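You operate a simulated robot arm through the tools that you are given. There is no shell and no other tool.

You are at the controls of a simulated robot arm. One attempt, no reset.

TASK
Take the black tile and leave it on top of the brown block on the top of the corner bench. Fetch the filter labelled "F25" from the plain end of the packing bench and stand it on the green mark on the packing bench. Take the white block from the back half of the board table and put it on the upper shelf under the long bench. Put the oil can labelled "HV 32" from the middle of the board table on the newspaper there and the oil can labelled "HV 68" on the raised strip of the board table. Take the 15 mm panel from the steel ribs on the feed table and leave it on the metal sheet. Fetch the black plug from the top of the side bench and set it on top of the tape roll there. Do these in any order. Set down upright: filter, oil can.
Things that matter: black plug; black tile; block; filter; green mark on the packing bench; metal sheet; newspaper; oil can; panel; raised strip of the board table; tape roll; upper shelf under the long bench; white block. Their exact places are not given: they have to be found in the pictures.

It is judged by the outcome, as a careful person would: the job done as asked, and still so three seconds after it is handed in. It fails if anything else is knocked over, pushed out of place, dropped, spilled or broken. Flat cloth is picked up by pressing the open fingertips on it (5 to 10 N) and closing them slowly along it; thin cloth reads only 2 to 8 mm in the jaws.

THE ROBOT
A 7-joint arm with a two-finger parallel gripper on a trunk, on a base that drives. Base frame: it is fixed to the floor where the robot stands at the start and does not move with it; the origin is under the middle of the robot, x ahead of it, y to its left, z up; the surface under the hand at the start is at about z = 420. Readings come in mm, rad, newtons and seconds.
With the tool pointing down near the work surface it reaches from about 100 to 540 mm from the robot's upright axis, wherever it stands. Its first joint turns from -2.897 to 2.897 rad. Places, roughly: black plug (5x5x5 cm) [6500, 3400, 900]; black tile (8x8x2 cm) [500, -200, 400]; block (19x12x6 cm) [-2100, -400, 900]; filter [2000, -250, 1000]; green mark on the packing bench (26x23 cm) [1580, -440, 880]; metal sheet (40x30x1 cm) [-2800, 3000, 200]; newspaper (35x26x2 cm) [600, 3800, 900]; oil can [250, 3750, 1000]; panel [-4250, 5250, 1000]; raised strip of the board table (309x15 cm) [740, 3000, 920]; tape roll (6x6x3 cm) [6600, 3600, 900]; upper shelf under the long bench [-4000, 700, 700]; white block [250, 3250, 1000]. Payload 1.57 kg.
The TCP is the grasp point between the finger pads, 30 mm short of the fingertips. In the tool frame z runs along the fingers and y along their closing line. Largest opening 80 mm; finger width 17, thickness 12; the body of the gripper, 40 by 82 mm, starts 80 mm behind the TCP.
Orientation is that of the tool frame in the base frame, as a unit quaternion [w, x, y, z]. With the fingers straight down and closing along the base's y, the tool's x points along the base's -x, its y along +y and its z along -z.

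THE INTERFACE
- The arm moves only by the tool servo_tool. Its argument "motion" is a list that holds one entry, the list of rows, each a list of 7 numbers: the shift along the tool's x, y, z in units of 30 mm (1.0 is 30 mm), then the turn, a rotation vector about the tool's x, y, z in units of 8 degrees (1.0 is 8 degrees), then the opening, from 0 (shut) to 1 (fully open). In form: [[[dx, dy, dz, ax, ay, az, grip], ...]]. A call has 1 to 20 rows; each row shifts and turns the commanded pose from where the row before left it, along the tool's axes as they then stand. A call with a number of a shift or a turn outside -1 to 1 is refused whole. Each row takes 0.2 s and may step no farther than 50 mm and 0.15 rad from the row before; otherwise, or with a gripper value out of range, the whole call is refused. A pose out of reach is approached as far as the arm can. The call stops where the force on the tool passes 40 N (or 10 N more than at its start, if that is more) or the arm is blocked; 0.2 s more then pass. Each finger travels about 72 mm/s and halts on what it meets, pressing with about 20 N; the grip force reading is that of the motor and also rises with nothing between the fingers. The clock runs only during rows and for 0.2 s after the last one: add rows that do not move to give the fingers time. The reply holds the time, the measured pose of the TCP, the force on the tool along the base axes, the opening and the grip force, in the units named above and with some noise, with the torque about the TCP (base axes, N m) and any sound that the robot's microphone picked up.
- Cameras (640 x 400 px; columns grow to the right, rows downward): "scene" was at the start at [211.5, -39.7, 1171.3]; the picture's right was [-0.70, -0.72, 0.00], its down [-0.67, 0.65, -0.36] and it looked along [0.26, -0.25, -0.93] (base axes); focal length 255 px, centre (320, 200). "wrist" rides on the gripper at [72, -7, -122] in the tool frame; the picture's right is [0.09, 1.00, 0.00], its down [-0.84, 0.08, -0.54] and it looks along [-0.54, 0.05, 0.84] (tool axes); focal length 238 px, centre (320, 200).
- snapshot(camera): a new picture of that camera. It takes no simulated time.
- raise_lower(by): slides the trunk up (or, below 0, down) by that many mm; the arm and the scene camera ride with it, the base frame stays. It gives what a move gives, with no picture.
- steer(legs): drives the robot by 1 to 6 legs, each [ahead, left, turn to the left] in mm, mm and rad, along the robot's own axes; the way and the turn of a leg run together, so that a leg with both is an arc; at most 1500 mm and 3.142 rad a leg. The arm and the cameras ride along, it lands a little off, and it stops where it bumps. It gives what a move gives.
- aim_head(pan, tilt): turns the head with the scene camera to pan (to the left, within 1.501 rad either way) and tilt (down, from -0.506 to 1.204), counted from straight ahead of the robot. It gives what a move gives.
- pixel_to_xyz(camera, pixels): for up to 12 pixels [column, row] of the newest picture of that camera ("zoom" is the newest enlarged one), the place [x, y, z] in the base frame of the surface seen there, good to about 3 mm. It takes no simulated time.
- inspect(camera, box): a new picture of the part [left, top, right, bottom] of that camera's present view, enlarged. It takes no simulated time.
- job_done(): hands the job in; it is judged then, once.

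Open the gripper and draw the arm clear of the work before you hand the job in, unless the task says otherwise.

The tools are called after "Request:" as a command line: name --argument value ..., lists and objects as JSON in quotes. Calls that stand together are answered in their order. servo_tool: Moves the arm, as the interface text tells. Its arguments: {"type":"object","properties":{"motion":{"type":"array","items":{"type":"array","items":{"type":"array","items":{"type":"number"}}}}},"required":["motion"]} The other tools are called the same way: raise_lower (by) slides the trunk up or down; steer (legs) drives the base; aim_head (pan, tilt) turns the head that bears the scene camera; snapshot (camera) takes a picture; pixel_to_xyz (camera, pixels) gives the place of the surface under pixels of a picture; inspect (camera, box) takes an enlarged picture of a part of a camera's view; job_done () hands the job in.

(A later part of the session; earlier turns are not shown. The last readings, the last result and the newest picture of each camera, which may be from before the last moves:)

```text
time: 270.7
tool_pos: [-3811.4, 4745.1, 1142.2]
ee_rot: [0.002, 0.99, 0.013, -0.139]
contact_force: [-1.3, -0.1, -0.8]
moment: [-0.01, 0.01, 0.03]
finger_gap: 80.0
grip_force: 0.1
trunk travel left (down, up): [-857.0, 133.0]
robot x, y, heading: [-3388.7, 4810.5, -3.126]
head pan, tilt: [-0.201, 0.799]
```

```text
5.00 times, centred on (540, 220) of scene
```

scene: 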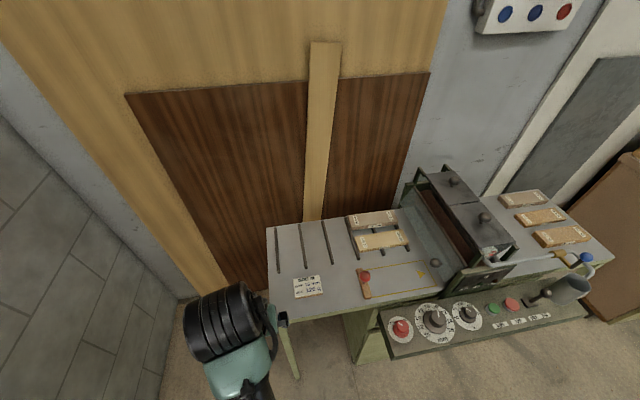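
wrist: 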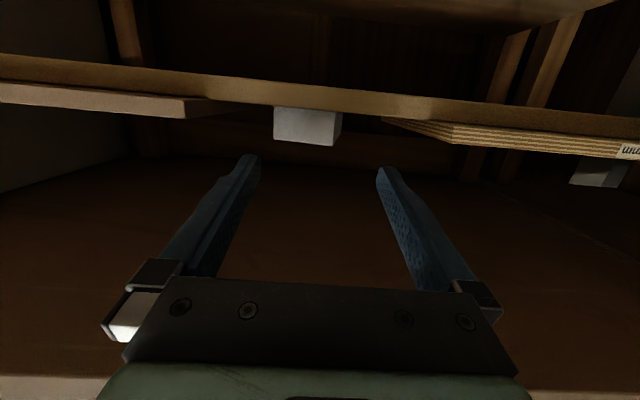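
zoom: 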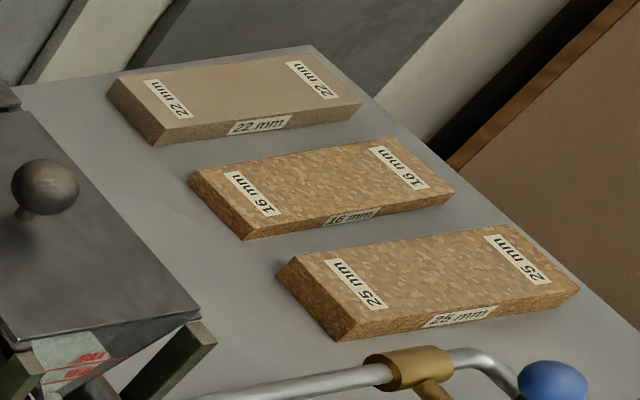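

The 15 mm panel is at scene (382,240). Measuring its corners, the ribs, and the machine's clearance.

Request:
pixel_to_xyz --camera "scene" --pixels '[[356, 236], [401, 230], [408, 241], [360, 249], [382, 240], [384, 251], [369, 219], [405, 214], [364, 260], [412, 225], [350, 225], [330, 240]]'

```text
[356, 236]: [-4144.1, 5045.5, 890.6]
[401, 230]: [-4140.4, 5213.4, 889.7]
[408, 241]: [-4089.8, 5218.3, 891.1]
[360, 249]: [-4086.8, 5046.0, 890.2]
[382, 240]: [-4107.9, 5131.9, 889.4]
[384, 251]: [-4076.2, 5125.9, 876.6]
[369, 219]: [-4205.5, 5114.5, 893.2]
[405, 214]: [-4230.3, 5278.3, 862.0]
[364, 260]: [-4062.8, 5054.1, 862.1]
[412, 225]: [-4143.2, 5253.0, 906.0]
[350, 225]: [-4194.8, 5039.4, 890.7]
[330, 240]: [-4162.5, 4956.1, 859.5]
```

Panel "15 mm": x −4148…−4080, y 5043…5221, top z≈890, on ribs (top ≈875). I drive close, then set the tool vertical with fingers closing along x.

Request:
steer --legs '[[325, -190, -0.0156]]'

Request:
servo_tool --motion '[[[0, 0, 1, 0, 0, 0, 1], [0, 0, 1, 0, 0, 0, 1], [0, 0, 0, 0, 1, 0, 1], [0, 0, 0, 0, 0.98, 0, 1], [0, 0, 0, 0, 0, 1, 1], [0, 0, 0, 0, 0, 1, 1], [0, 0, 0, 0, 0, 1, 1], [0, 0, 0, 0, 0, 1, 1], [0, 0, 0, 0, 0, 1, 1], [0, 0, 0, 0, 0, 1, 1], [0, 0, 0, 0, 0, 1, 1], [0, 0, 0, 0, 0, 1, 1], [0, 0, 0, 0, 0, 1, 1], [0, 0, 0, 0, 0, 1, 1], [0, 0, 0, 0, 0, 1, 1], [0, 0, 0, 0, 0, 0, 1]]]'

Request:
snapshot --camera "wrist"

Request:
snapshot --camera "scene"

```text
time: 273.1
tool_pos: [-4142.1, 4937.7, 1141.9]
ee_rot: [0.0, 0.99, 0.006, -0.139]
contact_force: [-0.9, -0.3, -0.2]
moment: [0.0, 0.04, 0.02]
finger_gap: 80.1
grip_force: 0.1
trunk travel left (down, up): [-857.0, 133.0]
robot x, y, heading: [-3721.9, 4996.6, -3.137]
head pan, tilt: [-0.201, 0.799]
```

```text
time: 276.5
tool_pos: [-4156.6, 4937.8, 1083.7]
ee_rot: [0.001, 0.722, -0.692, -0.001]
contact_force: [0.2, -0.8, -0.4]
moment: [0.0, -0.02, -0.01]
finger_gap: 80.1
grip_force: 0.0
out of reach, approached as far as the arm can: row 4
trunk travel left (down, up): [-857.0, 133.0]
robot x, y, heading: [-3720.3, 5000.6, -3.139]
head pan, tilt: [-0.201, 0.799]
```

```text
taken
```

wrist: 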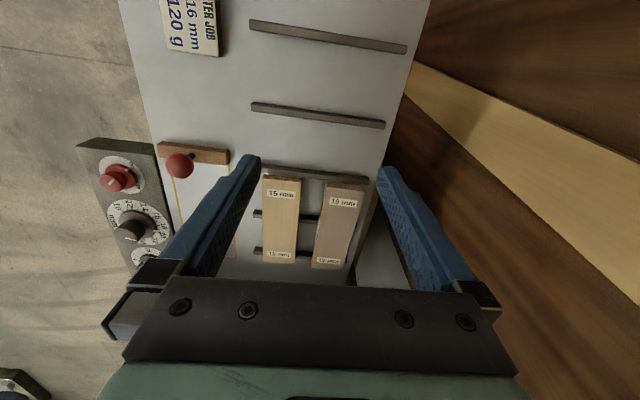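

```text
taken
```

scene: 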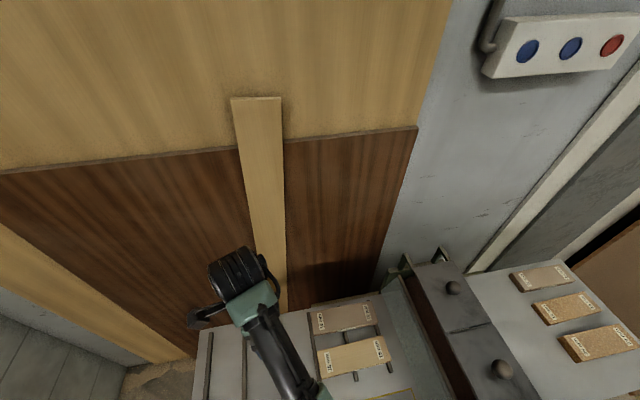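

Tool is vertical with closing along x. I move over the panel centre (−4114,5132).

Request:
servo_tool --motion '[[[-0.9, -0.24, 0, 0, 0, 0.3, 1], [-0.92, -0.24, 0, 0, 0, 0, 1], [-0.92, -0.24, 0, 0, 0, 0, 1], [-0.92, -0.24, 0, 0, 0, 0, 1], [-0.92, -0.24, 0, 0, 0, 0, 1], [-0.92, -0.24, 0, 0, 0, 0, 1], [-0.9, -0.24, 0, 0, 0, 0, 1], [0, 0, 0, 0, 0, 0, 1]]]'

Request:
snapshot --camera "wrist"

Request:
pixel_to_xyz --camera "wrist" --pixels '[[320, 60], [320, 100], [320, 140], [295, 100], [345, 100]]'

```text
time: 278.3
tool_pos: [-4109.2, 5129.2, 1084.6]
ee_rot: [0.001, 0.709, -0.706, -0.001]
contact_force: [0.5, -0.1, -1.0]
moment: [0.01, -0.01, 0.01]
finger_gap: 80.2
grip_force: 0.1
trunk travel left (down, up): [-857.0, 133.0]
robot x, y, heading: [-3720.2, 4999.6, -3.14]
head pan, tilt: [-0.201, 0.799]
```

```text
taken
```

wrist: 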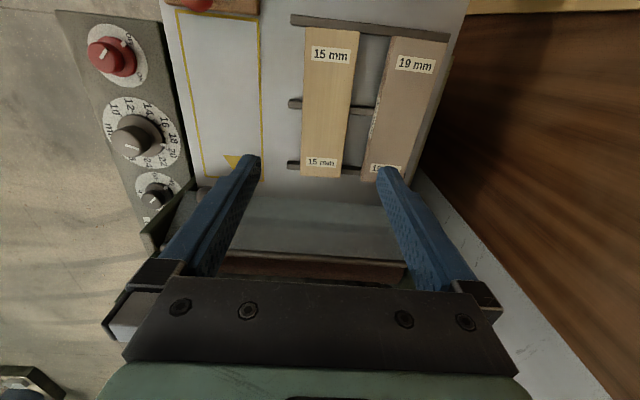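

```text
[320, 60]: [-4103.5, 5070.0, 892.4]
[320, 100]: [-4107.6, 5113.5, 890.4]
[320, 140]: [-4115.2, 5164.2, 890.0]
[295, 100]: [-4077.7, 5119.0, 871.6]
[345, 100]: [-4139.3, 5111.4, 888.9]
```

I query edges of the 15 mm panel and the 19 mm neighbour for exact alignment.

Request:
pixel_to_xyz --camera "wrist" --pixels '[[308, 40], [305, 100], [305, 165], [355, 40], [348, 100], [339, 165], [392, 50], [379, 110], [368, 165], [300, 104], [357, 105], [330, 20]]'

```text
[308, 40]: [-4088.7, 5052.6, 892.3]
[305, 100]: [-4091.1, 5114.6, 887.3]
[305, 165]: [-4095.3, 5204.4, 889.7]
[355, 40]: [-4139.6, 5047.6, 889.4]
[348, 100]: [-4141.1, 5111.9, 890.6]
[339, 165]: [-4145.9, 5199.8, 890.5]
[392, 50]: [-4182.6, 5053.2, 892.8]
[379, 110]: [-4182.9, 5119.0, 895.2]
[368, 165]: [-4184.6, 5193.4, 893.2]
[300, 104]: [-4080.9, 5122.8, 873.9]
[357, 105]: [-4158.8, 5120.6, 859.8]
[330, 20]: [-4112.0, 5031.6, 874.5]
```

Panel is ~60 mm wide centred at x≈−4117, with 30 mm to the 19 mm panel. I shift, align yaw 2.3°, narrow the opening slightly and descend to just above it.

Request:
servo_tool --motion '[[[-0.1, 0.26, 0, 0, 0, -0.29, 0.94], [0, 0, 1, 0, 0, 0, 0.94], [0, 0, 1, 0, 0, 0, 0.94], [0, 0, 1, 0, 0, 0, 0.94], [0, 0, 1, 0, 0, 0, 0.94], [0, 0, 0.8, 0, 0, 0, 0.94], [0, 0, 0, 0, 0, 0, 0.94]]]'

Request:
snapshot --camera "wrist"

```text
time: 279.9
tool_pos: [-4117.9, 5132.8, 940.1]
ee_rot: [0.001, 0.723, -0.691, -0.001]
contact_force: [0.3, 0.4, 0.2]
moment: [-0.01, -0.02, 0.0]
finger_gap: 75.5
grip_force: 0.1
trunk travel left (down, up): [-857.0, 133.0]
robot x, y, heading: [-3721.9, 4997.2, -3.136]
head pan, tilt: [-0.201, 0.799]
```

```text
taken
```

wrist: 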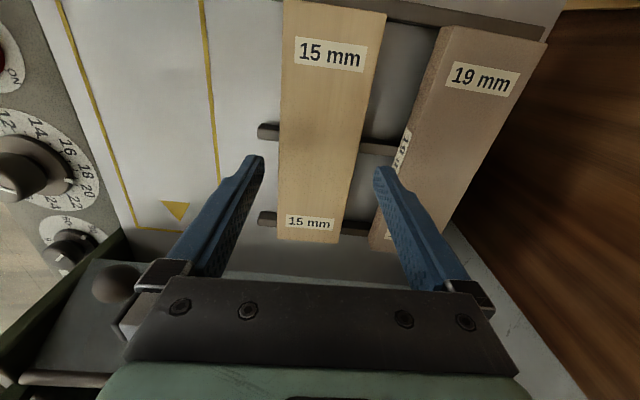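

The wrist camera is yawed ~5° relative to the tool, so I verify alignment with measured edge points.

Request:
pixel_to_xyz --camera "wrist" --pixels '[[287, 20], [283, 120], [282, 225], [380, 20], [361, 120], [342, 225], [440, 60], [412, 140], [385, 220], [266, 132], [264, 218]]'

```text
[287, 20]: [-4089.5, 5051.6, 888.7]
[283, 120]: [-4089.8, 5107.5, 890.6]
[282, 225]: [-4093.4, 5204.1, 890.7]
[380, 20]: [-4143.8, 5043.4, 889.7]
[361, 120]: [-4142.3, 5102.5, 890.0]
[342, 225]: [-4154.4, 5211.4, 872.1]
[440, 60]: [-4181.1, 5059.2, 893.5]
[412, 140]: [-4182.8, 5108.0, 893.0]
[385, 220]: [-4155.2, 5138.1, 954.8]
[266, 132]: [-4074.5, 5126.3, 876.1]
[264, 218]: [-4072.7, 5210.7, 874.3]
```

Alignment is within ~1.5°. I descend the last 32 mm and close on the panel.

Request:
servo_tool --motion '[[[0, 0, 0.5, 0, 0, 0.15, 0.94], [0, 0, 0.4, 0, 0, 0, 0.94], [0, 0, 0.18, 0, 0, 0, 0.94], [0, 0, 0, 0, 0, 0, 0.94]]]'

Request:
servo_tool --motion '[[[0, 0, 0, 0, 0, 0, 0.8], [0, 0, 0, 0, 0, 0, 0.6], [0, 0, 0, 0, 0, 0, 0.3], [0, 0, 0, 0, 0, 0, 0], [0, 0, 0, 0, 0, 0, 0], [0, 0, 0, 0, 0, 0, 0]]]'

Request:
servo_tool --motion '[[[0, 0, -0.07, 0, 0, 0, 0], [0, 0, -0.1, 0, 0, 0, 0], [0, 0, -0.2, 0, 0, 0, 0], [0, 0, -0.3, 0, 0, 0, 0], [0, 0, -0.3, 0, 0, 0, 0], [0, 0, 0, 0, 0, 0, 0]]]'

Request:
snapshot --camera "wrist"

```text
time: 280.9
tool_pos: [-4118.0, 5132.8, 909.1]
ee_rot: [0.001, 0.716, -0.698, -0.001]
contact_force: [-0.9, -0.2, 0.2]
moment: [0.04, -0.01, 0.02]
finger_gap: 75.2
grip_force: 0.1
trunk travel left (down, up): [-857.0, 133.0]
robot x, y, heading: [-3721.1, 5001.6, -3.139]
head pan, tilt: [-0.201, 0.799]
```

```text
time: 282.3
tool_pos: [-4119.3, 5133.2, 908.0]
ee_rot: [0.001, 0.715, -0.699, -0.002]
contact_force: [0.3, 0.0, -0.3]
moment: [0.04, -0.02, 0.01]
finger_gap: 59.3
grip_force: 19.6
trunk travel left (down, up): [-857.0, 133.0]
robot x, y, heading: [-3721.1, 5002.4, -3.136]
head pan, tilt: [-0.201, 0.799]
```

```text
time: 283.7
tool_pos: [-4117.4, 5132.1, 937.6]
ee_rot: [0.001, 0.716, -0.698, -0.001]
contact_force: [0.0, 0.3, -1.2]
moment: [0.01, 0.01, 0.0]
finger_gap: 59.4
grip_force: 19.8
trunk travel left (down, up): [-857.0, 133.0]
robot x, y, heading: [-3720.4, 4997.2, -3.137]
head pan, tilt: [-0.201, 0.799]
```

```text
taken
```

wrist: 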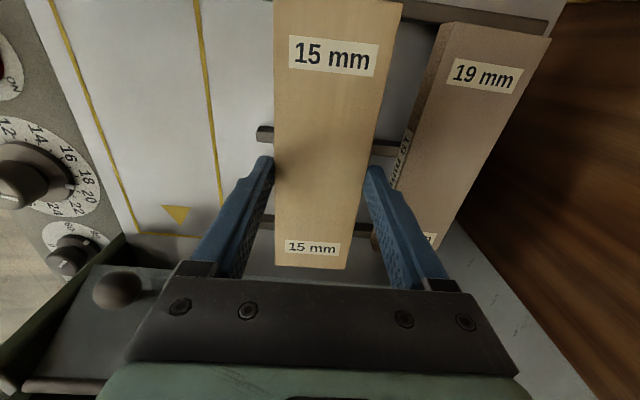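

The panel is lifted. I raise it 120 mm straight up and check the hold, then back away from the table.

Request:
servo_tool --motion '[[[0, 0, -0.3, 0, 0, 0, 0], [0, 0, -0.6, 0, 0, 0, 0], [0, 0, -0.7, 0, 0, 0, 0], [0, 0, -0.7, 0, 0, 0, 0], [0, 0, -0.7, 0, 0, 0, 0], [0, 0, -0.6, 0, 0, 0, 0], [0, 0, -0.3, 0, 0, 0, 0], [0, 0, 0, 0, 0, 0, 0]]]'

Request:
steer --legs '[[-400, 0, 0]]'

Request:
snapshot --camera "wrist"

```text
time: 285.5
tool_pos: [-4117.9, 5132.8, 1054.4]
ee_rot: [0.002, 0.716, -0.698, 0.0]
contact_force: [0.3, 0.8, -0.1]
moment: [0.0, -0.02, 0.05]
finger_gap: 59.4
grip_force: 19.9
trunk travel left (down, up): [-857.0, 133.0]
robot x, y, heading: [-3721.2, 5000.6, -3.141]
head pan, tilt: [-0.201, 0.799]
```

```text
time: 288.0
tool_pos: [-3721.4, 5134.2, 1054.0]
ee_rot: [0.001, 0.717, -0.697, -0.002]
contact_force: [0.2, 0.9, -1.0]
moment: [-0.02, -0.01, -0.03]
finger_gap: 59.3
grip_force: 20.1
trunk travel left (down, up): [-857.0, 133.0]
robot x, y, heading: [-3325.8, 4998.1, -3.13]
head pan, tilt: [-0.201, 0.799]
```

```text
taken
```

wrist: 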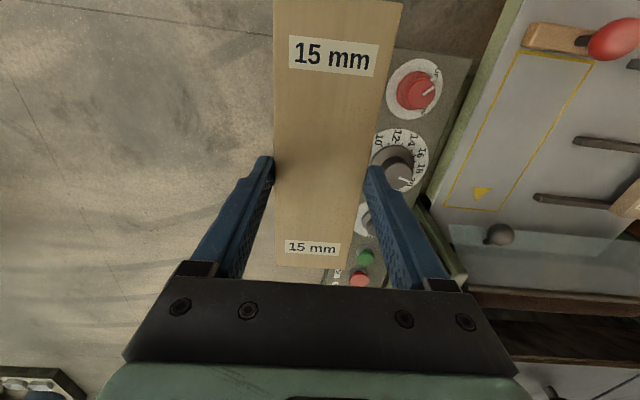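

I drive back to x≈−1900 and then along −y to face the metal-sheet bench bay (y≈3050).

Request:
steer --legs '[[-1430, 0, -0.0116], [0, 1000, 0], [0, 950, 0]]'

Request:
raise_lower --by -400

Request:
raise_lower --by -300

Request:
aim_head --pan 0.0 --tilt 0.5

Request:
snapshot --camera "scene"

```text
time: 304.6
tool_pos: [-2264.4, 3191.6, 1053.2]
ee_rot: [0.001, 0.715, -0.699, -0.001]
contact_force: [-0.4, -0.5, -0.8]
moment: [-0.01, 0.0, 0.02]
finger_gap: 59.4
grip_force: 20.1
trunk travel left (down, up): [-857.0, 133.0]
robot x, y, heading: [-1864.5, 3058.8, -3.136]
head pan, tilt: [-0.201, 0.799]
```

```text
time: 308.4
tool_pos: [-2263.9, 3192.4, 653.6]
ee_rot: [0.001, 0.715, -0.699, -0.001]
contact_force: [-0.4, -0.1, -1.0]
moment: [0.02, 0.01, 0.0]
finger_gap: 59.7
grip_force: 20.1
trunk travel left (down, up): [-457.0, 533.0]
robot x, y, heading: [-1868.5, 3053.3, -3.134]
head pan, tilt: [-0.201, 0.799]
```

```text
time: 311.4
tool_pos: [-2263.4, 3191.1, 354.0]
ee_rot: [0.001, 0.715, -0.699, 0.0]
contact_force: [1.2, 0.0, -0.3]
moment: [-0.01, 0.01, -0.01]
finger_gap: 59.5
grip_force: 19.7
trunk travel left (down, up): [-157.0, 833.0]
robot x, y, heading: [-1867.7, 3059.6, -3.139]
head pan, tilt: [-0.201, 0.799]
```

```text
time: 312.2
tool_pos: [-2264.7, 3192.6, 353.2]
ee_rot: [0.002, 0.715, -0.699, -0.002]
contact_force: [0.6, -0.5, -1.4]
moment: [0.0, 0.0, -0.02]
finger_gap: 59.3
grip_force: 19.9
trunk travel left (down, up): [-157.0, 833.0]
robot x, y, heading: [-1865.8, 3058.4, -3.133]
head pan, tilt: [0.0, 0.499]
```

```text
taken
```

scene: 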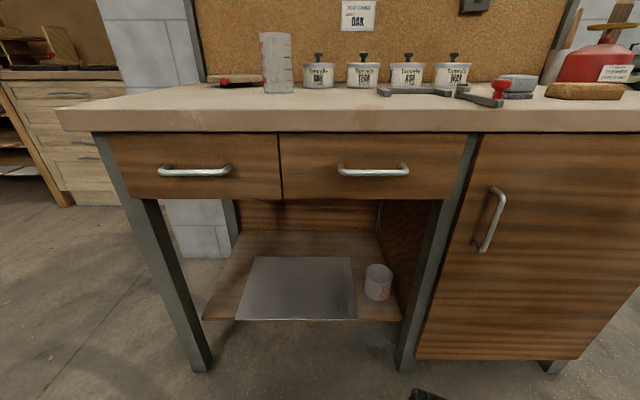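

The grey metal sheet is at (298,287) with a pot to its right at (378,282). Measuring.

Request:
pixel_to_xyz --camera "scene" --pixels '[[255, 260], [350, 260], [355, 315], [240, 315], [298, 287], [378, 295], [378, 266], [220, 310], [300, 197], [180, 300], [425, 300], [300, 125]]'

```text
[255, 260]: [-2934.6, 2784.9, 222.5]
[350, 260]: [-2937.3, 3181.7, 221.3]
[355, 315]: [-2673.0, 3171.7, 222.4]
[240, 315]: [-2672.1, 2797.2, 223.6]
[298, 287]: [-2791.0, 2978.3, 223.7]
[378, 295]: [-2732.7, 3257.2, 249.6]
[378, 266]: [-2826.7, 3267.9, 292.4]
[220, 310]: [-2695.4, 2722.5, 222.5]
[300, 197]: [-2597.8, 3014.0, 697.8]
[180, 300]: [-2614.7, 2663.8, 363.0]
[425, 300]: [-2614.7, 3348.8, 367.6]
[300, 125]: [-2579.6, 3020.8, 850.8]
```

Sheet spans x −2937…−2665, y 2785…3180 at z≈223; bay clearance up to z≈690. I bring the TCP in front of the axis, lower to z≈300, then drive up to the bay.

Request:
servo_tool --motion '[[[0.4, 0.1, 0, 0, 0, 0, 0], [0.7, 0.2, 0, 0, 0, 0, 0], [0.8, 0.2, 0, 0, 0, 0, 0], [0.8, 0.2, 0, 0, 0, 0, 0], [0.8, 0.2, 0, 0, 0, 0, 0], [0.6, 0.2, 0, 0, 0, 0, 0], [0.34, 0.1, 0, 0, 0, 0, 0], [0, 0, 0, 0, 0, 0, 0]]]'

Request:
raise_lower --by -50

Request:
steer --legs '[[200, 75, 0]]'

Request:
snapshot --camera "scene"

```text
time: 314.0
tool_pos: [-2297.4, 3058.4, 353.4]
ee_rot: [0.0, 0.715, -0.699, 0.0]
contact_force: [0.3, -0.3, -1.6]
moment: [0.01, -0.04, 0.02]
finger_gap: 59.3
grip_force: 20.3
trunk travel left (down, up): [-157.0, 833.0]
robot x, y, heading: [-1867.4, 3057.3, -3.136]
head pan, tilt: [0.0, 0.499]
```

```text
time: 314.9
tool_pos: [-2297.8, 3057.9, 304.1]
ee_rot: [0.001, 0.715, -0.699, -0.002]
contact_force: [0.4, 0.5, -1.1]
moment: [-0.02, 0.04, 0.0]
finger_gap: 59.5
grip_force: 19.7
trunk travel left (down, up): [-107.0, 883.0]
robot x, y, heading: [-1865.0, 3059.3, -3.139]
head pan, tilt: [0.0, 0.499]
```

```text
time: 316.6
tool_pos: [-2495.5, 2983.1, 303.6]
ee_rot: [0.001, 0.715, -0.699, -0.002]
contact_force: [0.5, -0.2, -1.3]
moment: [0.0, 0.03, -0.01]
finger_gap: 59.4
grip_force: 20.2
trunk travel left (down, up): [-107.0, 883.0]
robot x, y, heading: [-2068.1, 2986.7, -3.138]
head pan, tilt: [0.0, 0.499]
```

```text
taken
```

scene: 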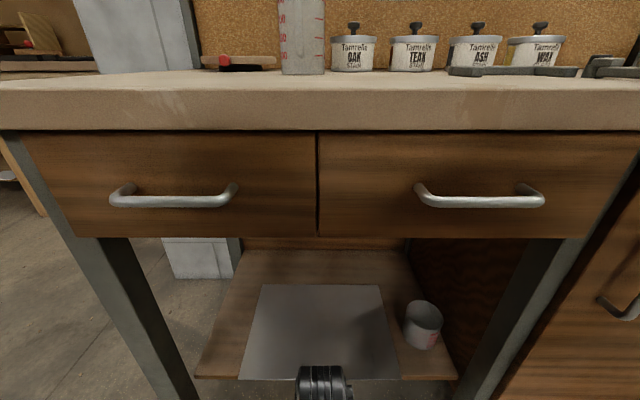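

I drive ahead 165 mm more, keeping the head clear of the drawers, then look from the wrist camera.

Request:
steer --legs '[[165, 0, 0]]'

Request:
snapshot --camera "wrist"

Request:
aim_head --pan 0.0 --tilt 0.8

Request:
snapshot --camera "scene"

```text
time: 318.0
tool_pos: [-2662.8, 2980.0, 304.0]
ee_rot: [0.001, 0.715, -0.699, -0.002]
contact_force: [-0.5, 0.4, -1.3]
moment: [-0.01, -0.03, 0.01]
finger_gap: 59.8
grip_force: 20.0
trunk travel left (down, up): [-107.0, 883.0]
robot x, y, heading: [-2233.2, 2983.1, -3.143]
head pan, tilt: [0.0, 0.499]
```

```text
taken
```

wrist: 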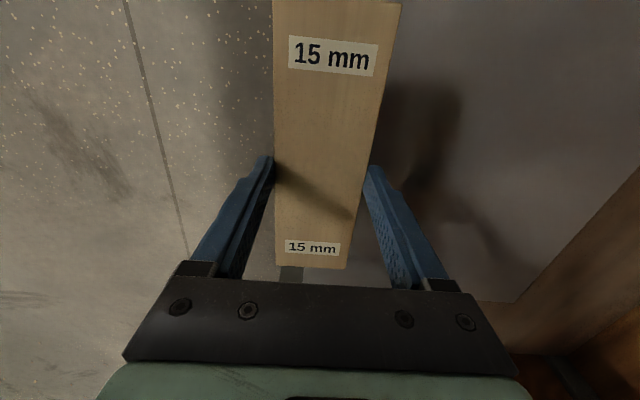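

```text
time: 318.8
tool_pos: [-2661.8, 2982.8, 303.1]
ee_rot: [0.001, 0.716, -0.698, -0.002]
contact_force: [-0.4, 0.4, -0.8]
moment: [0.0, -0.01, 0.05]
finger_gap: 59.4
grip_force: 20.0
trunk travel left (down, up): [-107.0, 883.0]
robot x, y, heading: [-2231.2, 2982.6, -3.139]
head pan, tilt: [0.0, 0.799]
```

```text
taken
```

scene: 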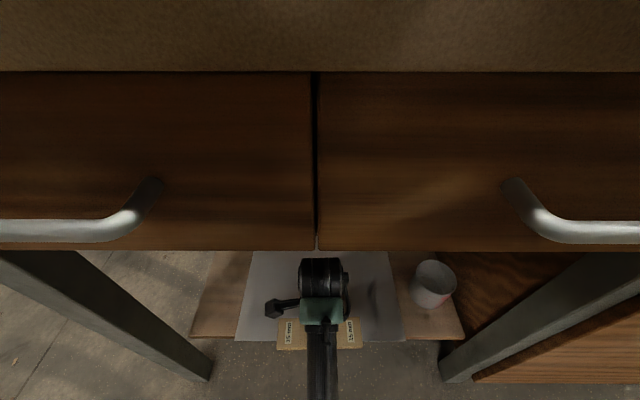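

I move the panel inward 105 mm over the sheet (tool +y = −x), keeping height.

Request:
servo_tool --motion '[[[0, 0.4, 0, 0, 0, 0, 0], [0, 0.7, 0, 0, 0, 0, 0], [0, 0.8, 0, 0, 0, 0, 0], [0, 0.8, 0, 0, 0, 0, 0], [0, 0.5, 0, 0, 0, 0, 0], [0, 0.3, 0, 0, 0, 0, 0], [0, 0, 0, 0, 0, 0, 0]]]'

Request:
snapshot --camera "wrist"

Request:
snapshot --camera "scene"

```text
time: 320.4
tool_pos: [-2767.6, 2978.5, 303.5]
ee_rot: [0.001, 0.716, -0.698, -0.001]
contact_force: [-1.0, -0.6, -1.4]
moment: [0.02, 0.03, 0.01]
finger_gap: 59.6
grip_force: 20.9
trunk travel left (down, up): [-107.0, 883.0]
robot x, y, heading: [-2232.2, 2981.8, -3.139]
head pan, tilt: [0.0, 0.799]
```

```text
taken
```

wrist: 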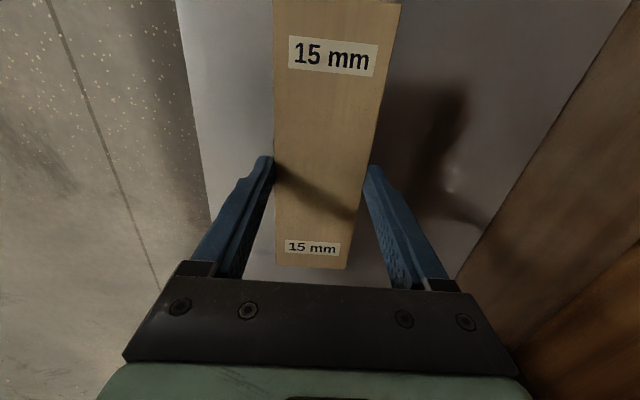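

```text
taken
```

scene: 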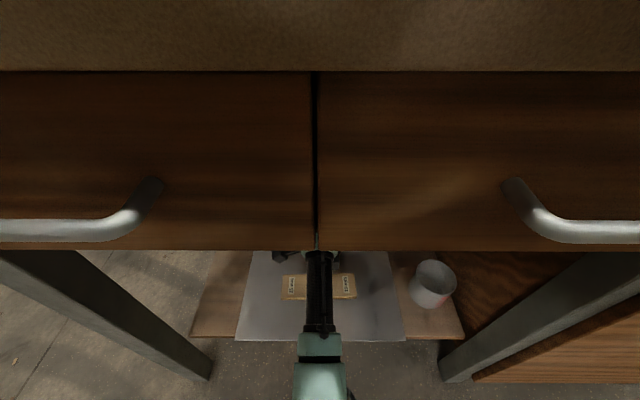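

Panel is over the sheet. I lower the trunk 38 mm, then feel down.

Request:
raise_lower --by -38

Request:
servo_tool --motion '[[[0, 0, 0.1, 0, 0, 0, 0], [0, 0, 0.07, 0, 0, 0, 0], [0, 0, 0, 0, 0, 0, 0]]]'

Request:
servo_tool --motion '[[[0, 0, 0.05, 0, 0, 0, 0], [0, 0, 0.05, 0, 0, 0, 0], [0, 0, 0, 0, 0, 0, 0]]]'

```text
time: 321.2
tool_pos: [-2766.9, 2979.9, 266.5]
ee_rot: [0.0, 0.715, -0.699, -0.001]
contact_force: [0.1, 0.7, -2.3]
moment: [0.0, 0.01, 0.0]
finger_gap: 59.2
grip_force: 20.4
trunk travel left (down, up): [-69.0, 921.0]
robot x, y, heading: [-2235.9, 2981.8, -3.138]
head pan, tilt: [0.0, 0.799]
```

```text
time: 322.0
tool_pos: [-2766.6, 2979.6, 261.4]
ee_rot: [0.001, 0.716, -0.698, 0.0]
contact_force: [-0.2, 0.4, 0.1]
moment: [0.0, 0.0, -0.03]
finger_gap: 59.5
grip_force: 20.8
trunk travel left (down, up): [-69.0, 921.0]
robot x, y, heading: [-2230.8, 2979.1, -3.146]
head pan, tilt: [0.0, 0.799]
```

```text
time: 322.8
tool_pos: [-2767.7, 2979.6, 259.0]
ee_rot: [0.001, 0.716, -0.698, -0.001]
contact_force: [0.2, -0.2, -0.2]
moment: [0.01, 0.01, 0.0]
finger_gap: 59.3
grip_force: 19.8
trunk travel left (down, up): [-69.0, 921.0]
robot x, y, heading: [-2230.8, 2984.2, -3.141]
head pan, tilt: [0.0, 0.799]
```

Request:
servo_tool --motion '[[[0, 0, 0.05, 0, 0, 0, 0], [0, 0, 0.05, 0, 0, 0, 0], [0, 0, 0, 0, 0, 0, 0]]]'

Request:
servo_tool --motion '[[[0, 0, 0.04, 0, 0, 0, 0], [0, 0, 0.04, 0, 0, 0, 0], [0, 0, 0, 0, 0, 0, 0]]]'

```text
time: 323.6
tool_pos: [-2766.7, 2978.9, 256.7]
ee_rot: [0.001, 0.715, -0.699, -0.001]
contact_force: [2.2, 1.4, 8.5]
moment: [-0.18, -0.4, 0.06]
finger_gap: 59.3
grip_force: 20.2
trunk travel left (down, up): [-69.0, 921.0]
robot x, y, heading: [-2233.7, 2986.0, -3.139]
head pan, tilt: [0.0, 0.799]
```

```text
time: 324.4
tool_pos: [-2767.4, 2979.3, 253.7]
ee_rot: [0.002, 0.716, -0.698, -0.002]
contact_force: [5.7, -0.3, 18.1]
moment: [0.02, -0.26, 0.0]
finger_gap: 59.5
grip_force: 19.8
trunk travel left (down, up): [-69.0, 921.0]
robot x, y, heading: [-2232.8, 2982.0, -3.135]
head pan, tilt: [0.0, 0.799]
```

Contact (18 N). I relieve, open, rise 45 mm and check.

Request:
servo_tool --motion '[[[0, 0, -0.06, 0, 0, 0, 0], [0, 0, 0, 0, 0, 0, 0.85], [0, 0, 0, 0, 0, 0, 1], [0, 0, 0, 0, 0, 0, 1], [0, 0, -0.3, 0, 0, 0, 1], [0, 0, -0.6, 0, 0, 0, 1], [0, 0, -0.7, 0, 0, 0, 1], [0, 0, 0, 0, 0, 0, 1]]]'

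Request:
snapshot --camera "wrist"

```text
time: 326.2
tool_pos: [-2766.1, 2980.0, 303.8]
ee_rot: [0.0, 0.716, -0.698, 0.0]
contact_force: [-1.0, 0.4, 0.5]
moment: [0.03, -0.01, 0.03]
finger_gap: 79.8
grip_force: 0.1
trunk travel left (down, up): [-69.0, 921.0]
robot x, y, heading: [-2232.2, 2984.0, -3.141]
head pan, tilt: [0.0, 0.799]
```

```text
taken
```

wrist: 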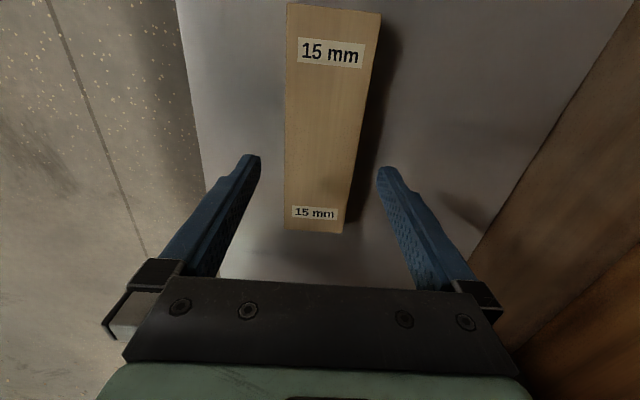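

The 15 mm panel lies on the metal sheet. I back out, raise the trunk, and turn around to inspect the oil-can labels from the left end of the board table.

Request:
steer --legs '[[-520, 0, 0]]'

Request:
raise_lower --by 400

Request:
raise_lower --by 388

Request:
steer --legs '[[0, 0, -1.571], [0, 0, -1.571]]'

Request:
aim_head --pan 0.3 --tilt 0.35

Request:
snapshot --camera "scene"

```text
time: 329.3
tool_pos: [-2246.2, 2981.0, 303.4]
ee_rot: [0.001, 0.716, -0.698, -0.001]
contact_force: [-0.2, -0.1, -0.3]
moment: [-0.01, -0.01, 0.02]
finger_gap: 80.0
grip_force: 0.0
trunk travel left (down, up): [-69.0, 921.0]
robot x, y, heading: [-1710.3, 2988.2, -3.128]
head pan, tilt: [0.0, 0.799]
```

```text
time: 333.1
tool_pos: [-2246.6, 2981.0, 702.2]
ee_rot: [0.001, 0.716, -0.698, 0.0]
contact_force: [0.0, 0.1, 0.0]
moment: [-0.02, 0.0, 0.0]
finger_gap: 80.2
grip_force: 0.1
trunk travel left (down, up): [-469.0, 521.0]
robot x, y, heading: [-1712.9, 2981.3, -3.136]
head pan, tilt: [0.0, 0.799]
```

```text
time: 336.8
tool_pos: [-2247.0, 2981.2, 1091.1]
ee_rot: [0.001, 0.717, -0.697, -0.001]
contact_force: [-0.5, -0.1, 0.4]
moment: [-0.03, -0.01, -0.05]
finger_gap: 79.9
grip_force: 0.1
trunk travel left (down, up): [-857.0, 133.0]
robot x, y, heading: [-1713.9, 2986.6, -3.132]
head pan, tilt: [0.0, 0.799]
```

```text
time: 344.9
tool_pos: [-1180.2, 2991.0, 1090.7]
ee_rot: [0.0, 0.697, 0.717, 0.001]
contact_force: [0.2, -0.2, 0.6]
moment: [-0.02, 0.01, -0.05]
finger_gap: 80.1
grip_force: 0.0
trunk travel left (down, up): [-857.0, 133.0]
robot x, y, heading: [-1713.2, 2985.7, 0.007]
head pan, tilt: [0.0, 0.799]
```

```text
time: 345.8
tool_pos: [-1179.1, 2990.6, 1090.3]
ee_rot: [0.001, 0.697, 0.717, 0.0]
contact_force: [0.3, 0.2, 0.7]
moment: [0.02, -0.02, -0.02]
finger_gap: 80.1
grip_force: 0.1
trunk travel left (down, up): [-857.0, 133.0]
robot x, y, heading: [-1712.4, 2984.9, 0.013]
head pan, tilt: [0.3, 0.351]
```

```text
taken
```

scene: 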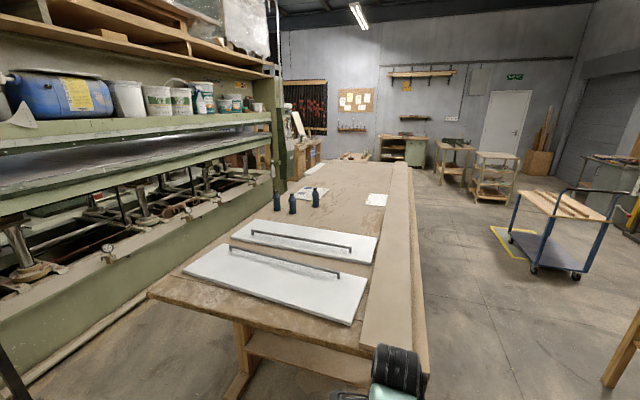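

Zooming on the cans from this side.

Request:
inspect --camera "scene" --box '[262, 180, 332, 222]'

Request:
pixel_to_xyz --camera "scene" --pixels '[[277, 205], [292, 206], [316, 201], [150, 295], [310, 165], [100, 300], [200, 240], [270, 185], [380, 245], [430, 390], [300, 300], [230, 380]]'

```text
9.14 times, centred on (297, 201) of scene
```

zoom: 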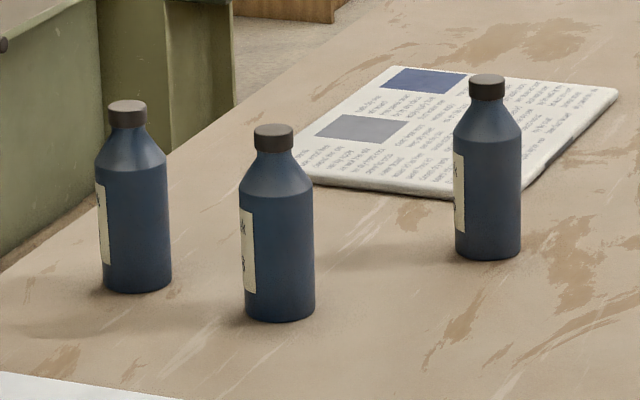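

```text
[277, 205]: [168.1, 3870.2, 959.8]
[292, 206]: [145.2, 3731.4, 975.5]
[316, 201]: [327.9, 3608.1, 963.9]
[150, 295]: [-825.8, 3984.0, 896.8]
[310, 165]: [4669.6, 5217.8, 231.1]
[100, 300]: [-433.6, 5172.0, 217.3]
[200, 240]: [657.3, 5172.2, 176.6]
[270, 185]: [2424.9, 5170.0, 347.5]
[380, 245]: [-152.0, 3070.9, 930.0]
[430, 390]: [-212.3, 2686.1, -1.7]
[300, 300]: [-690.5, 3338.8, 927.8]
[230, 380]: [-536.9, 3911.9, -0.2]
```

The labels face away toward +y; there's a walkway behind the table (table back y≈3984, press base y≈5170). I check overhangs of the press before driving in.

Request:
pixel_to_xyz --camera "scene" --pixels '[[60, 340], [140, 125], [260, 118], [100, 160], [220, 150], [265, 70], [100, 255], [230, 200], [20, 100], [60, 380], [40, 130], [280, 160]]'

```text
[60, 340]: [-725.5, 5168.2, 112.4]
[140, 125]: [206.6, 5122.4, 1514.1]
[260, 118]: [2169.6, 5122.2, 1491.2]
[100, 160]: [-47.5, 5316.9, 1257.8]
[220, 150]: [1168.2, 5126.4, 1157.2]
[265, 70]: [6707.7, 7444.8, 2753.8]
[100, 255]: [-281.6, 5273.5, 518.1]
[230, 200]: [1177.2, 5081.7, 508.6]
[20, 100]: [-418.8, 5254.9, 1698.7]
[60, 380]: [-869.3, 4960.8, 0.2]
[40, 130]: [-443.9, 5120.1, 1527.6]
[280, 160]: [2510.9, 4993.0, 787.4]
```

The walkway is ~1.1 m wide. I retract the arm, restore the standard tool yaw, then drive to (−1713,4530) and along the walkway to x≈200.

Request:
servo_tool --motion '[[[0, -1, 0, 0, 0, 0, 1], [0, -1, 0, 0, 0, 0, 1], [0, -1, 0, 0, 0, 0, 1], [0, -1, 0, 0, 0, 0, 1], [0, -1, 0, 0, 0, 0, 1], [0, -1, 0, 0, 0, 0, 1], [0, 0, 0, 0, 0, -1, 1], [0, 0, 0, 0, 0, -1, 1], [0, 0, 0, 0, 0, -1, 1], [0, 0, 0, 0, 0, -1, 1], [0, 0, 0, 0, 0, -1, 1], [0, 0, 0, 0, 0, -1, 1], [0, 0, 0, 0, 0, -1, 1], [0, 0, 0, 0, 0, -1, 1], [0, 0, 0, 0, 0, -1, 1], [0, 0, 0, 0, 0, -1, 1], [0, 0, 0, 0, 0, -1, 1], [0, 0, 0, 0, 0, -0.3, 1], [0, 0, 0, 0, 0, 0, 1]]]'

Request:
steer --legs '[[0, 775, -0.01], [0, 775, 0], [1000, 0, 0]]'

Request:
aim_head --pan -0.5 --tilt 0.45

Request:
snapshot --camera "scene"

```text
time: 349.8
tool_pos: [-1359.2, 2984.6, 1089.8]
ee_rot: [0.003, -0.018, 1.0, -0.001]
contact_force: [0.0, 0.6, 0.0]
moment: [0.0, 0.01, -0.05]
finger_gap: 79.9
grip_force: 0.0
trunk travel left (down, up): [-857.0, 133.0]
robot x, y, heading: [-1713.5, 2982.5, 0.015]
head pan, tilt: [0.3, 0.351]
```

```text
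time: 362.5
tool_pos: [-374.6, 4539.0, 1090.5]
ee_rot: [0.001, -0.019, 1.0, 0.0]
contact_force: [0.4, 0.0, 0.3]
moment: [-0.02, 0.01, 0.02]
finger_gap: 80.0
grip_force: 0.1
trunk travel left (down, up): [-857.0, 133.0]
robot x, y, heading: [-729.7, 4536.8, 0.015]
head pan, tilt: [0.3, 0.351]
```

```text
time: 363.6
tool_pos: [-374.6, 4539.1, 1090.1]
ee_rot: [0.0, -0.02, 1.0, 0.0]
contact_force: [-0.4, 0.2, -0.7]
moment: [0.03, -0.01, 0.01]
finger_gap: 80.0
grip_force: 0.1
trunk travel left (down, up): [-857.0, 133.0]
robot x, y, heading: [-728.2, 4534.4, 0.011]
head pan, tilt: [-0.499, 0.45]
```

```text
taken
```

scene: 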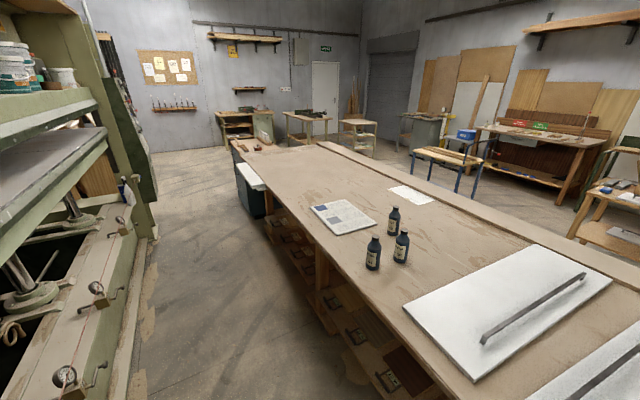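

Labels should be visible now; zooming on the three cans.

Request:
inspect --camera "scene" --box '[355, 195, 425, 280]'

Request:
pixel_to_xyz --camera "scene" --pixels '[[373, 255], [401, 248], [393, 222], [345, 217], [340, 235], [375, 225], [310, 205], [330, 200], [410, 193], [240, 140], [300, 240], [330, 330]]'

```text
4.71 times, centred on (390, 238) of scene
```

zoom: 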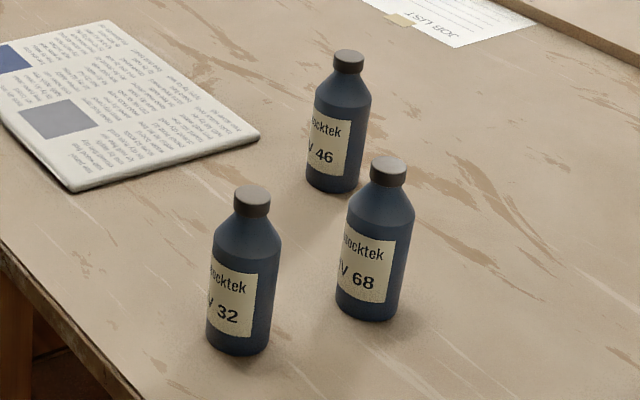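

```text
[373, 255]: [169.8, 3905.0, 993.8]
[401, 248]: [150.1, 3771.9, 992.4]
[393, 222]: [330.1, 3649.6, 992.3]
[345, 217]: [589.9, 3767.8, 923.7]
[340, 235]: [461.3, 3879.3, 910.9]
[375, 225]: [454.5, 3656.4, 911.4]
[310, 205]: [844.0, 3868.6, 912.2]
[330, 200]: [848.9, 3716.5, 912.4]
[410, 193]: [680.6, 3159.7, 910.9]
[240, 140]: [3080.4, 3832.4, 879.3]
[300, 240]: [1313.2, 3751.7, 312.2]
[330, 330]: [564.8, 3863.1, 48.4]
```

HV 32 is the can nearest the table's back edge (≈191,3885), HV 68 ≈(166,3749), HV 46 ≈(345,3625). I drive to x≈200 behind the table and face it.

Request:
steer --legs '[[930, 0, 0], [0, 0, -1.58], [250, 0, 0]]'

Request:
aim_head --pan 0.15 --tilt 0.9

Request:
snapshot --camera "scene"

```text
time: 373.7
tool_pos: [190.9, 3945.2, 1090.4]
ee_rot: [0.001, 0.699, 0.715, -0.001]
contact_force: [0.7, 0.2, -0.6]
moment: [0.01, -0.03, -0.01]
finger_gap: 80.0
grip_force: 0.0
trunk travel left (down, up): [-857.0, 133.0]
robot x, y, heading: [197.8, 4302.7, -1.572]
head pan, tilt: [-0.499, 0.45]
```

```text
time: 374.7
tool_pos: [191.2, 3945.9, 1089.6]
ee_rot: [0.001, 0.699, 0.715, -0.001]
contact_force: [0.9, 0.6, -0.1]
moment: [0.0, 0.0, -0.02]
finger_gap: 80.1
grip_force: 0.1
trunk travel left (down, up): [-857.0, 133.0]
robot x, y, heading: [196.5, 4299.0, -1.579]
head pan, tilt: [0.15, 0.901]
```

```text
taken
```

scene: 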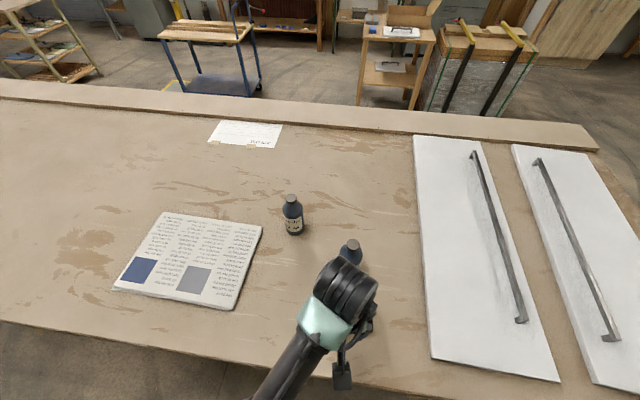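

I check the wrist view for HV 32 and measure the newspaper corners.

Request:
snapshot --camera "wrist"

Request:
pixel_to_xyz --camera "scene" --pixels '[[166, 215], [258, 228], [232, 306], [118, 288], [190, 255], [293, 215], [350, 248], [200, 240], [60, 330], [300, 230]]'

```text
taken
```

wrist: 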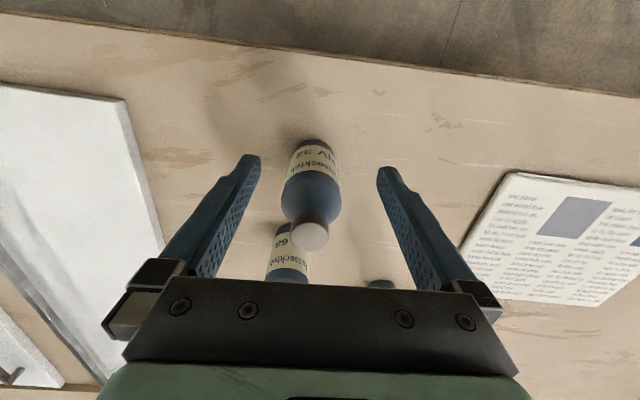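

```text
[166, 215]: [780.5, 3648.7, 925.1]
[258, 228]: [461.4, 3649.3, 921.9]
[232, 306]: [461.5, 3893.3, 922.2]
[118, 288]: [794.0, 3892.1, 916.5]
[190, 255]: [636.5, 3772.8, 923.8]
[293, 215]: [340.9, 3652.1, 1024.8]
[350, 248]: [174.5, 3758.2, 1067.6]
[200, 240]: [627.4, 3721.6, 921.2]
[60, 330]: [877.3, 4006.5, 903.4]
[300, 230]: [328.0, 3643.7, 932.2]
```

Can caps reach z≈1067, so the cans are ~160 mm tall. I measure HV 32's cap and body precisely from the wrist view before moving.

Request:
pixel_to_xyz --camera "wrist" --pixels '[[310, 230], [310, 242], [296, 232], [324, 232], [312, 195], [290, 195], [335, 195], [315, 150], [292, 150], [336, 160], [290, 265], [380, 285]]'

```text
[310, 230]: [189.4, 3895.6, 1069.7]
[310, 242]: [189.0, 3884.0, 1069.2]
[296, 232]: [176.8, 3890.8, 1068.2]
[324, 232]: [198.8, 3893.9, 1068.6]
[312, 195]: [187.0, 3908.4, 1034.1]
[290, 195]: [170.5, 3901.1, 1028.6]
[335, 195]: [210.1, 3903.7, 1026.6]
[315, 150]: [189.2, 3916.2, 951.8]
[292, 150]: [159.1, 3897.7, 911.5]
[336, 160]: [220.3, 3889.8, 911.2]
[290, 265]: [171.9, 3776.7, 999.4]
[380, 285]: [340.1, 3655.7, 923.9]
```

HV 32 centre ≈(189.5,3888), cap top z 1069. I raise the trunk 60 mm, move over the can, and check before descending.

Request:
raise_lower --by 60

Request:
servo_tool --motion '[[[-0.96, -0.05, 0, 0, 0, 0, 1], [-0.96, -0.05, 0, 0, 0, 0, 1], [0, 0, 0, 0, 0, 0, 1]]]'

Request:
snapshot --camera "wrist"

```text
time: 375.7
tool_pos: [191.7, 3945.3, 1150.1]
ee_rot: [0.001, 0.699, 0.715, -0.001]
contact_force: [0.5, -0.2, 0.1]
moment: [0.0, 0.02, 0.01]
finger_gap: 79.7
grip_force: 0.1
trunk travel left (down, up): [-917.0, 73.0]
robot x, y, heading: [195.2, 4296.1, -1.578]
head pan, tilt: [0.15, 0.901]
```

```text
time: 376.5
tool_pos: [189.0, 3887.4, 1151.8]
ee_rot: [0.002, 0.699, 0.715, -0.001]
contact_force: [-0.7, 0.4, 0.0]
moment: [-0.03, -0.01, -0.04]
finger_gap: 79.9
grip_force: 0.0
trunk travel left (down, up): [-917.0, 73.0]
robot x, y, heading: [195.9, 4298.4, -1.572]
head pan, tilt: [0.15, 0.901]
```

```text
taken
```

wrist: 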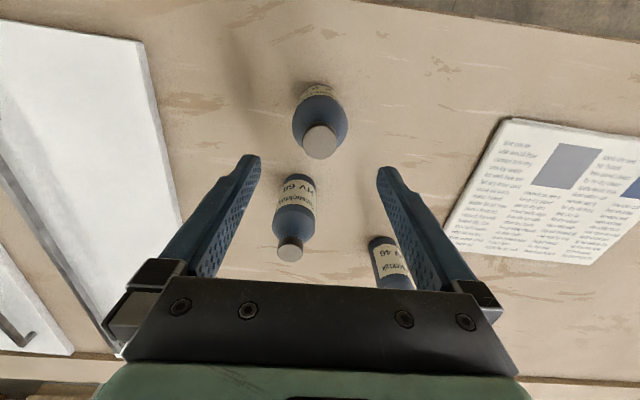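

Measuring cap centres of all three cans in this view.

Request:
pixel_to_xyz --camera "wrist" --pixels '[[320, 130], [320, 142], [320, 155], [306, 142], [334, 142], [290, 243], [290, 252], [282, 248], [298, 248], [378, 240], [384, 243]]'

```text
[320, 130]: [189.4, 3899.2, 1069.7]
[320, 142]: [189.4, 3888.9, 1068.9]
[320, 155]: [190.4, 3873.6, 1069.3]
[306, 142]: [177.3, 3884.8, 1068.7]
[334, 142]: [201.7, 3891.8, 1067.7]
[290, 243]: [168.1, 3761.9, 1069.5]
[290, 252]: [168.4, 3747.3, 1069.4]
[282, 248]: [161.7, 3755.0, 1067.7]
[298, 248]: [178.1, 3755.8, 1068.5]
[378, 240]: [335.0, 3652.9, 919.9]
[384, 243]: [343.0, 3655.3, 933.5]
```

Centred on HV 32 (189.5,3887). I descend to z≈1002 and close on its body.

Request:
servo_tool --motion '[[[0, 0, 1, 0, 0, 0, 1], [0, 0, 1, 0, 0, 0, 1], [0, 0, 1, 0, 0, 0, 1], [0, 0, 1, 0, 0, 0, 1], [0, 0, 0.7, 0, 0, 0, 1], [0, 0, 0.28, 0, 0, 0, 1], [0, 0, 0, 0, 0, 0, 1]]]'

Request:
snapshot --camera "wrist"

```text
time: 378.1
tool_pos: [190.9, 3888.2, 1001.5]
ee_rot: [0.001, 0.699, 0.715, -0.001]
contact_force: [0.2, -0.3, 0.8]
moment: [0.02, 0.0, 0.01]
finger_gap: 80.1
grip_force: 0.0
trunk travel left (down, up): [-917.0, 73.0]
robot x, y, heading: [197.2, 4303.6, -1.577]
head pan, tilt: [0.15, 0.901]
```

```text
taken
```

wrist: 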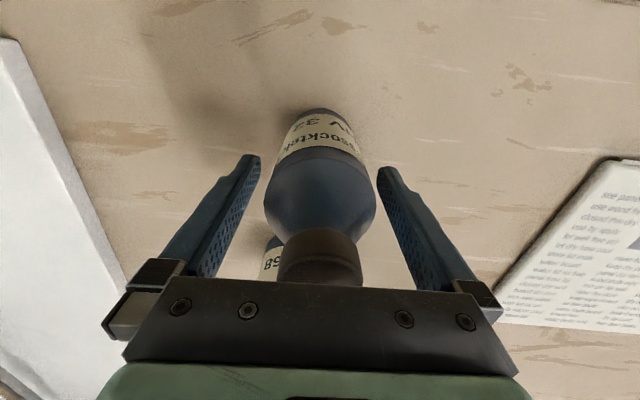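

The can is between the fingers. I close and lift 40 mm gently.

Request:
servo_tool --motion '[[[0, 0, 0, 0, 0, 0, 0.8], [0, 0, 0, 0, 0, 0, 0.6], [0, 0, 0, 0, 0, 0, 0.3], [0, 0, 0, 0, 0, 0, 0], [0, 0, 0, 0, 0, 0, 0], [0, 0, 0, 0, 0, 0, 0], [0, 0, -0.1, 0, 0, 0, 0], [0, 0, -0.2, 0, 0, 0, 0], [0, 0, -0.3, 0, 0, 0, 0], [0, 0, -0.4, 0, 0, 0, 0], [0, 0, -0.4, 0, 0, 0, 0], [0, 0, 0, 0, 0, 0, 0]]]'

Request:
snapshot --camera "wrist"

```text
time: 380.7
tool_pos: [189.3, 3888.8, 1043.3]
ee_rot: [0.001, 0.699, 0.715, 0.0]
contact_force: [0.5, -0.3, -3.5]
moment: [0.01, -0.01, -0.01]
finger_gap: 58.7
grip_force: 20.0
trunk travel left (down, up): [-917.0, 73.0]
robot x, y, heading: [194.5, 4300.5, -1.573]
head pan, tilt: [0.15, 0.901]
```

```text
taken
```

wrist: 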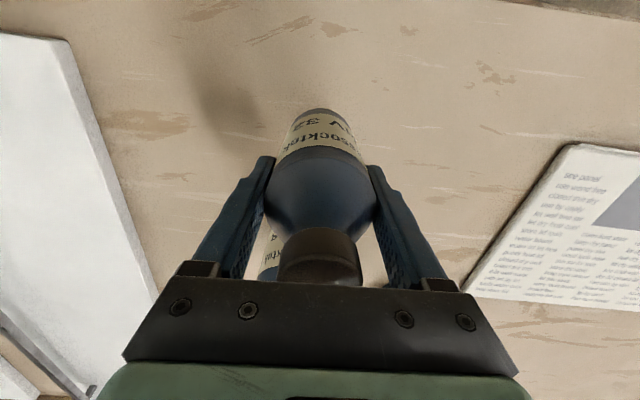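

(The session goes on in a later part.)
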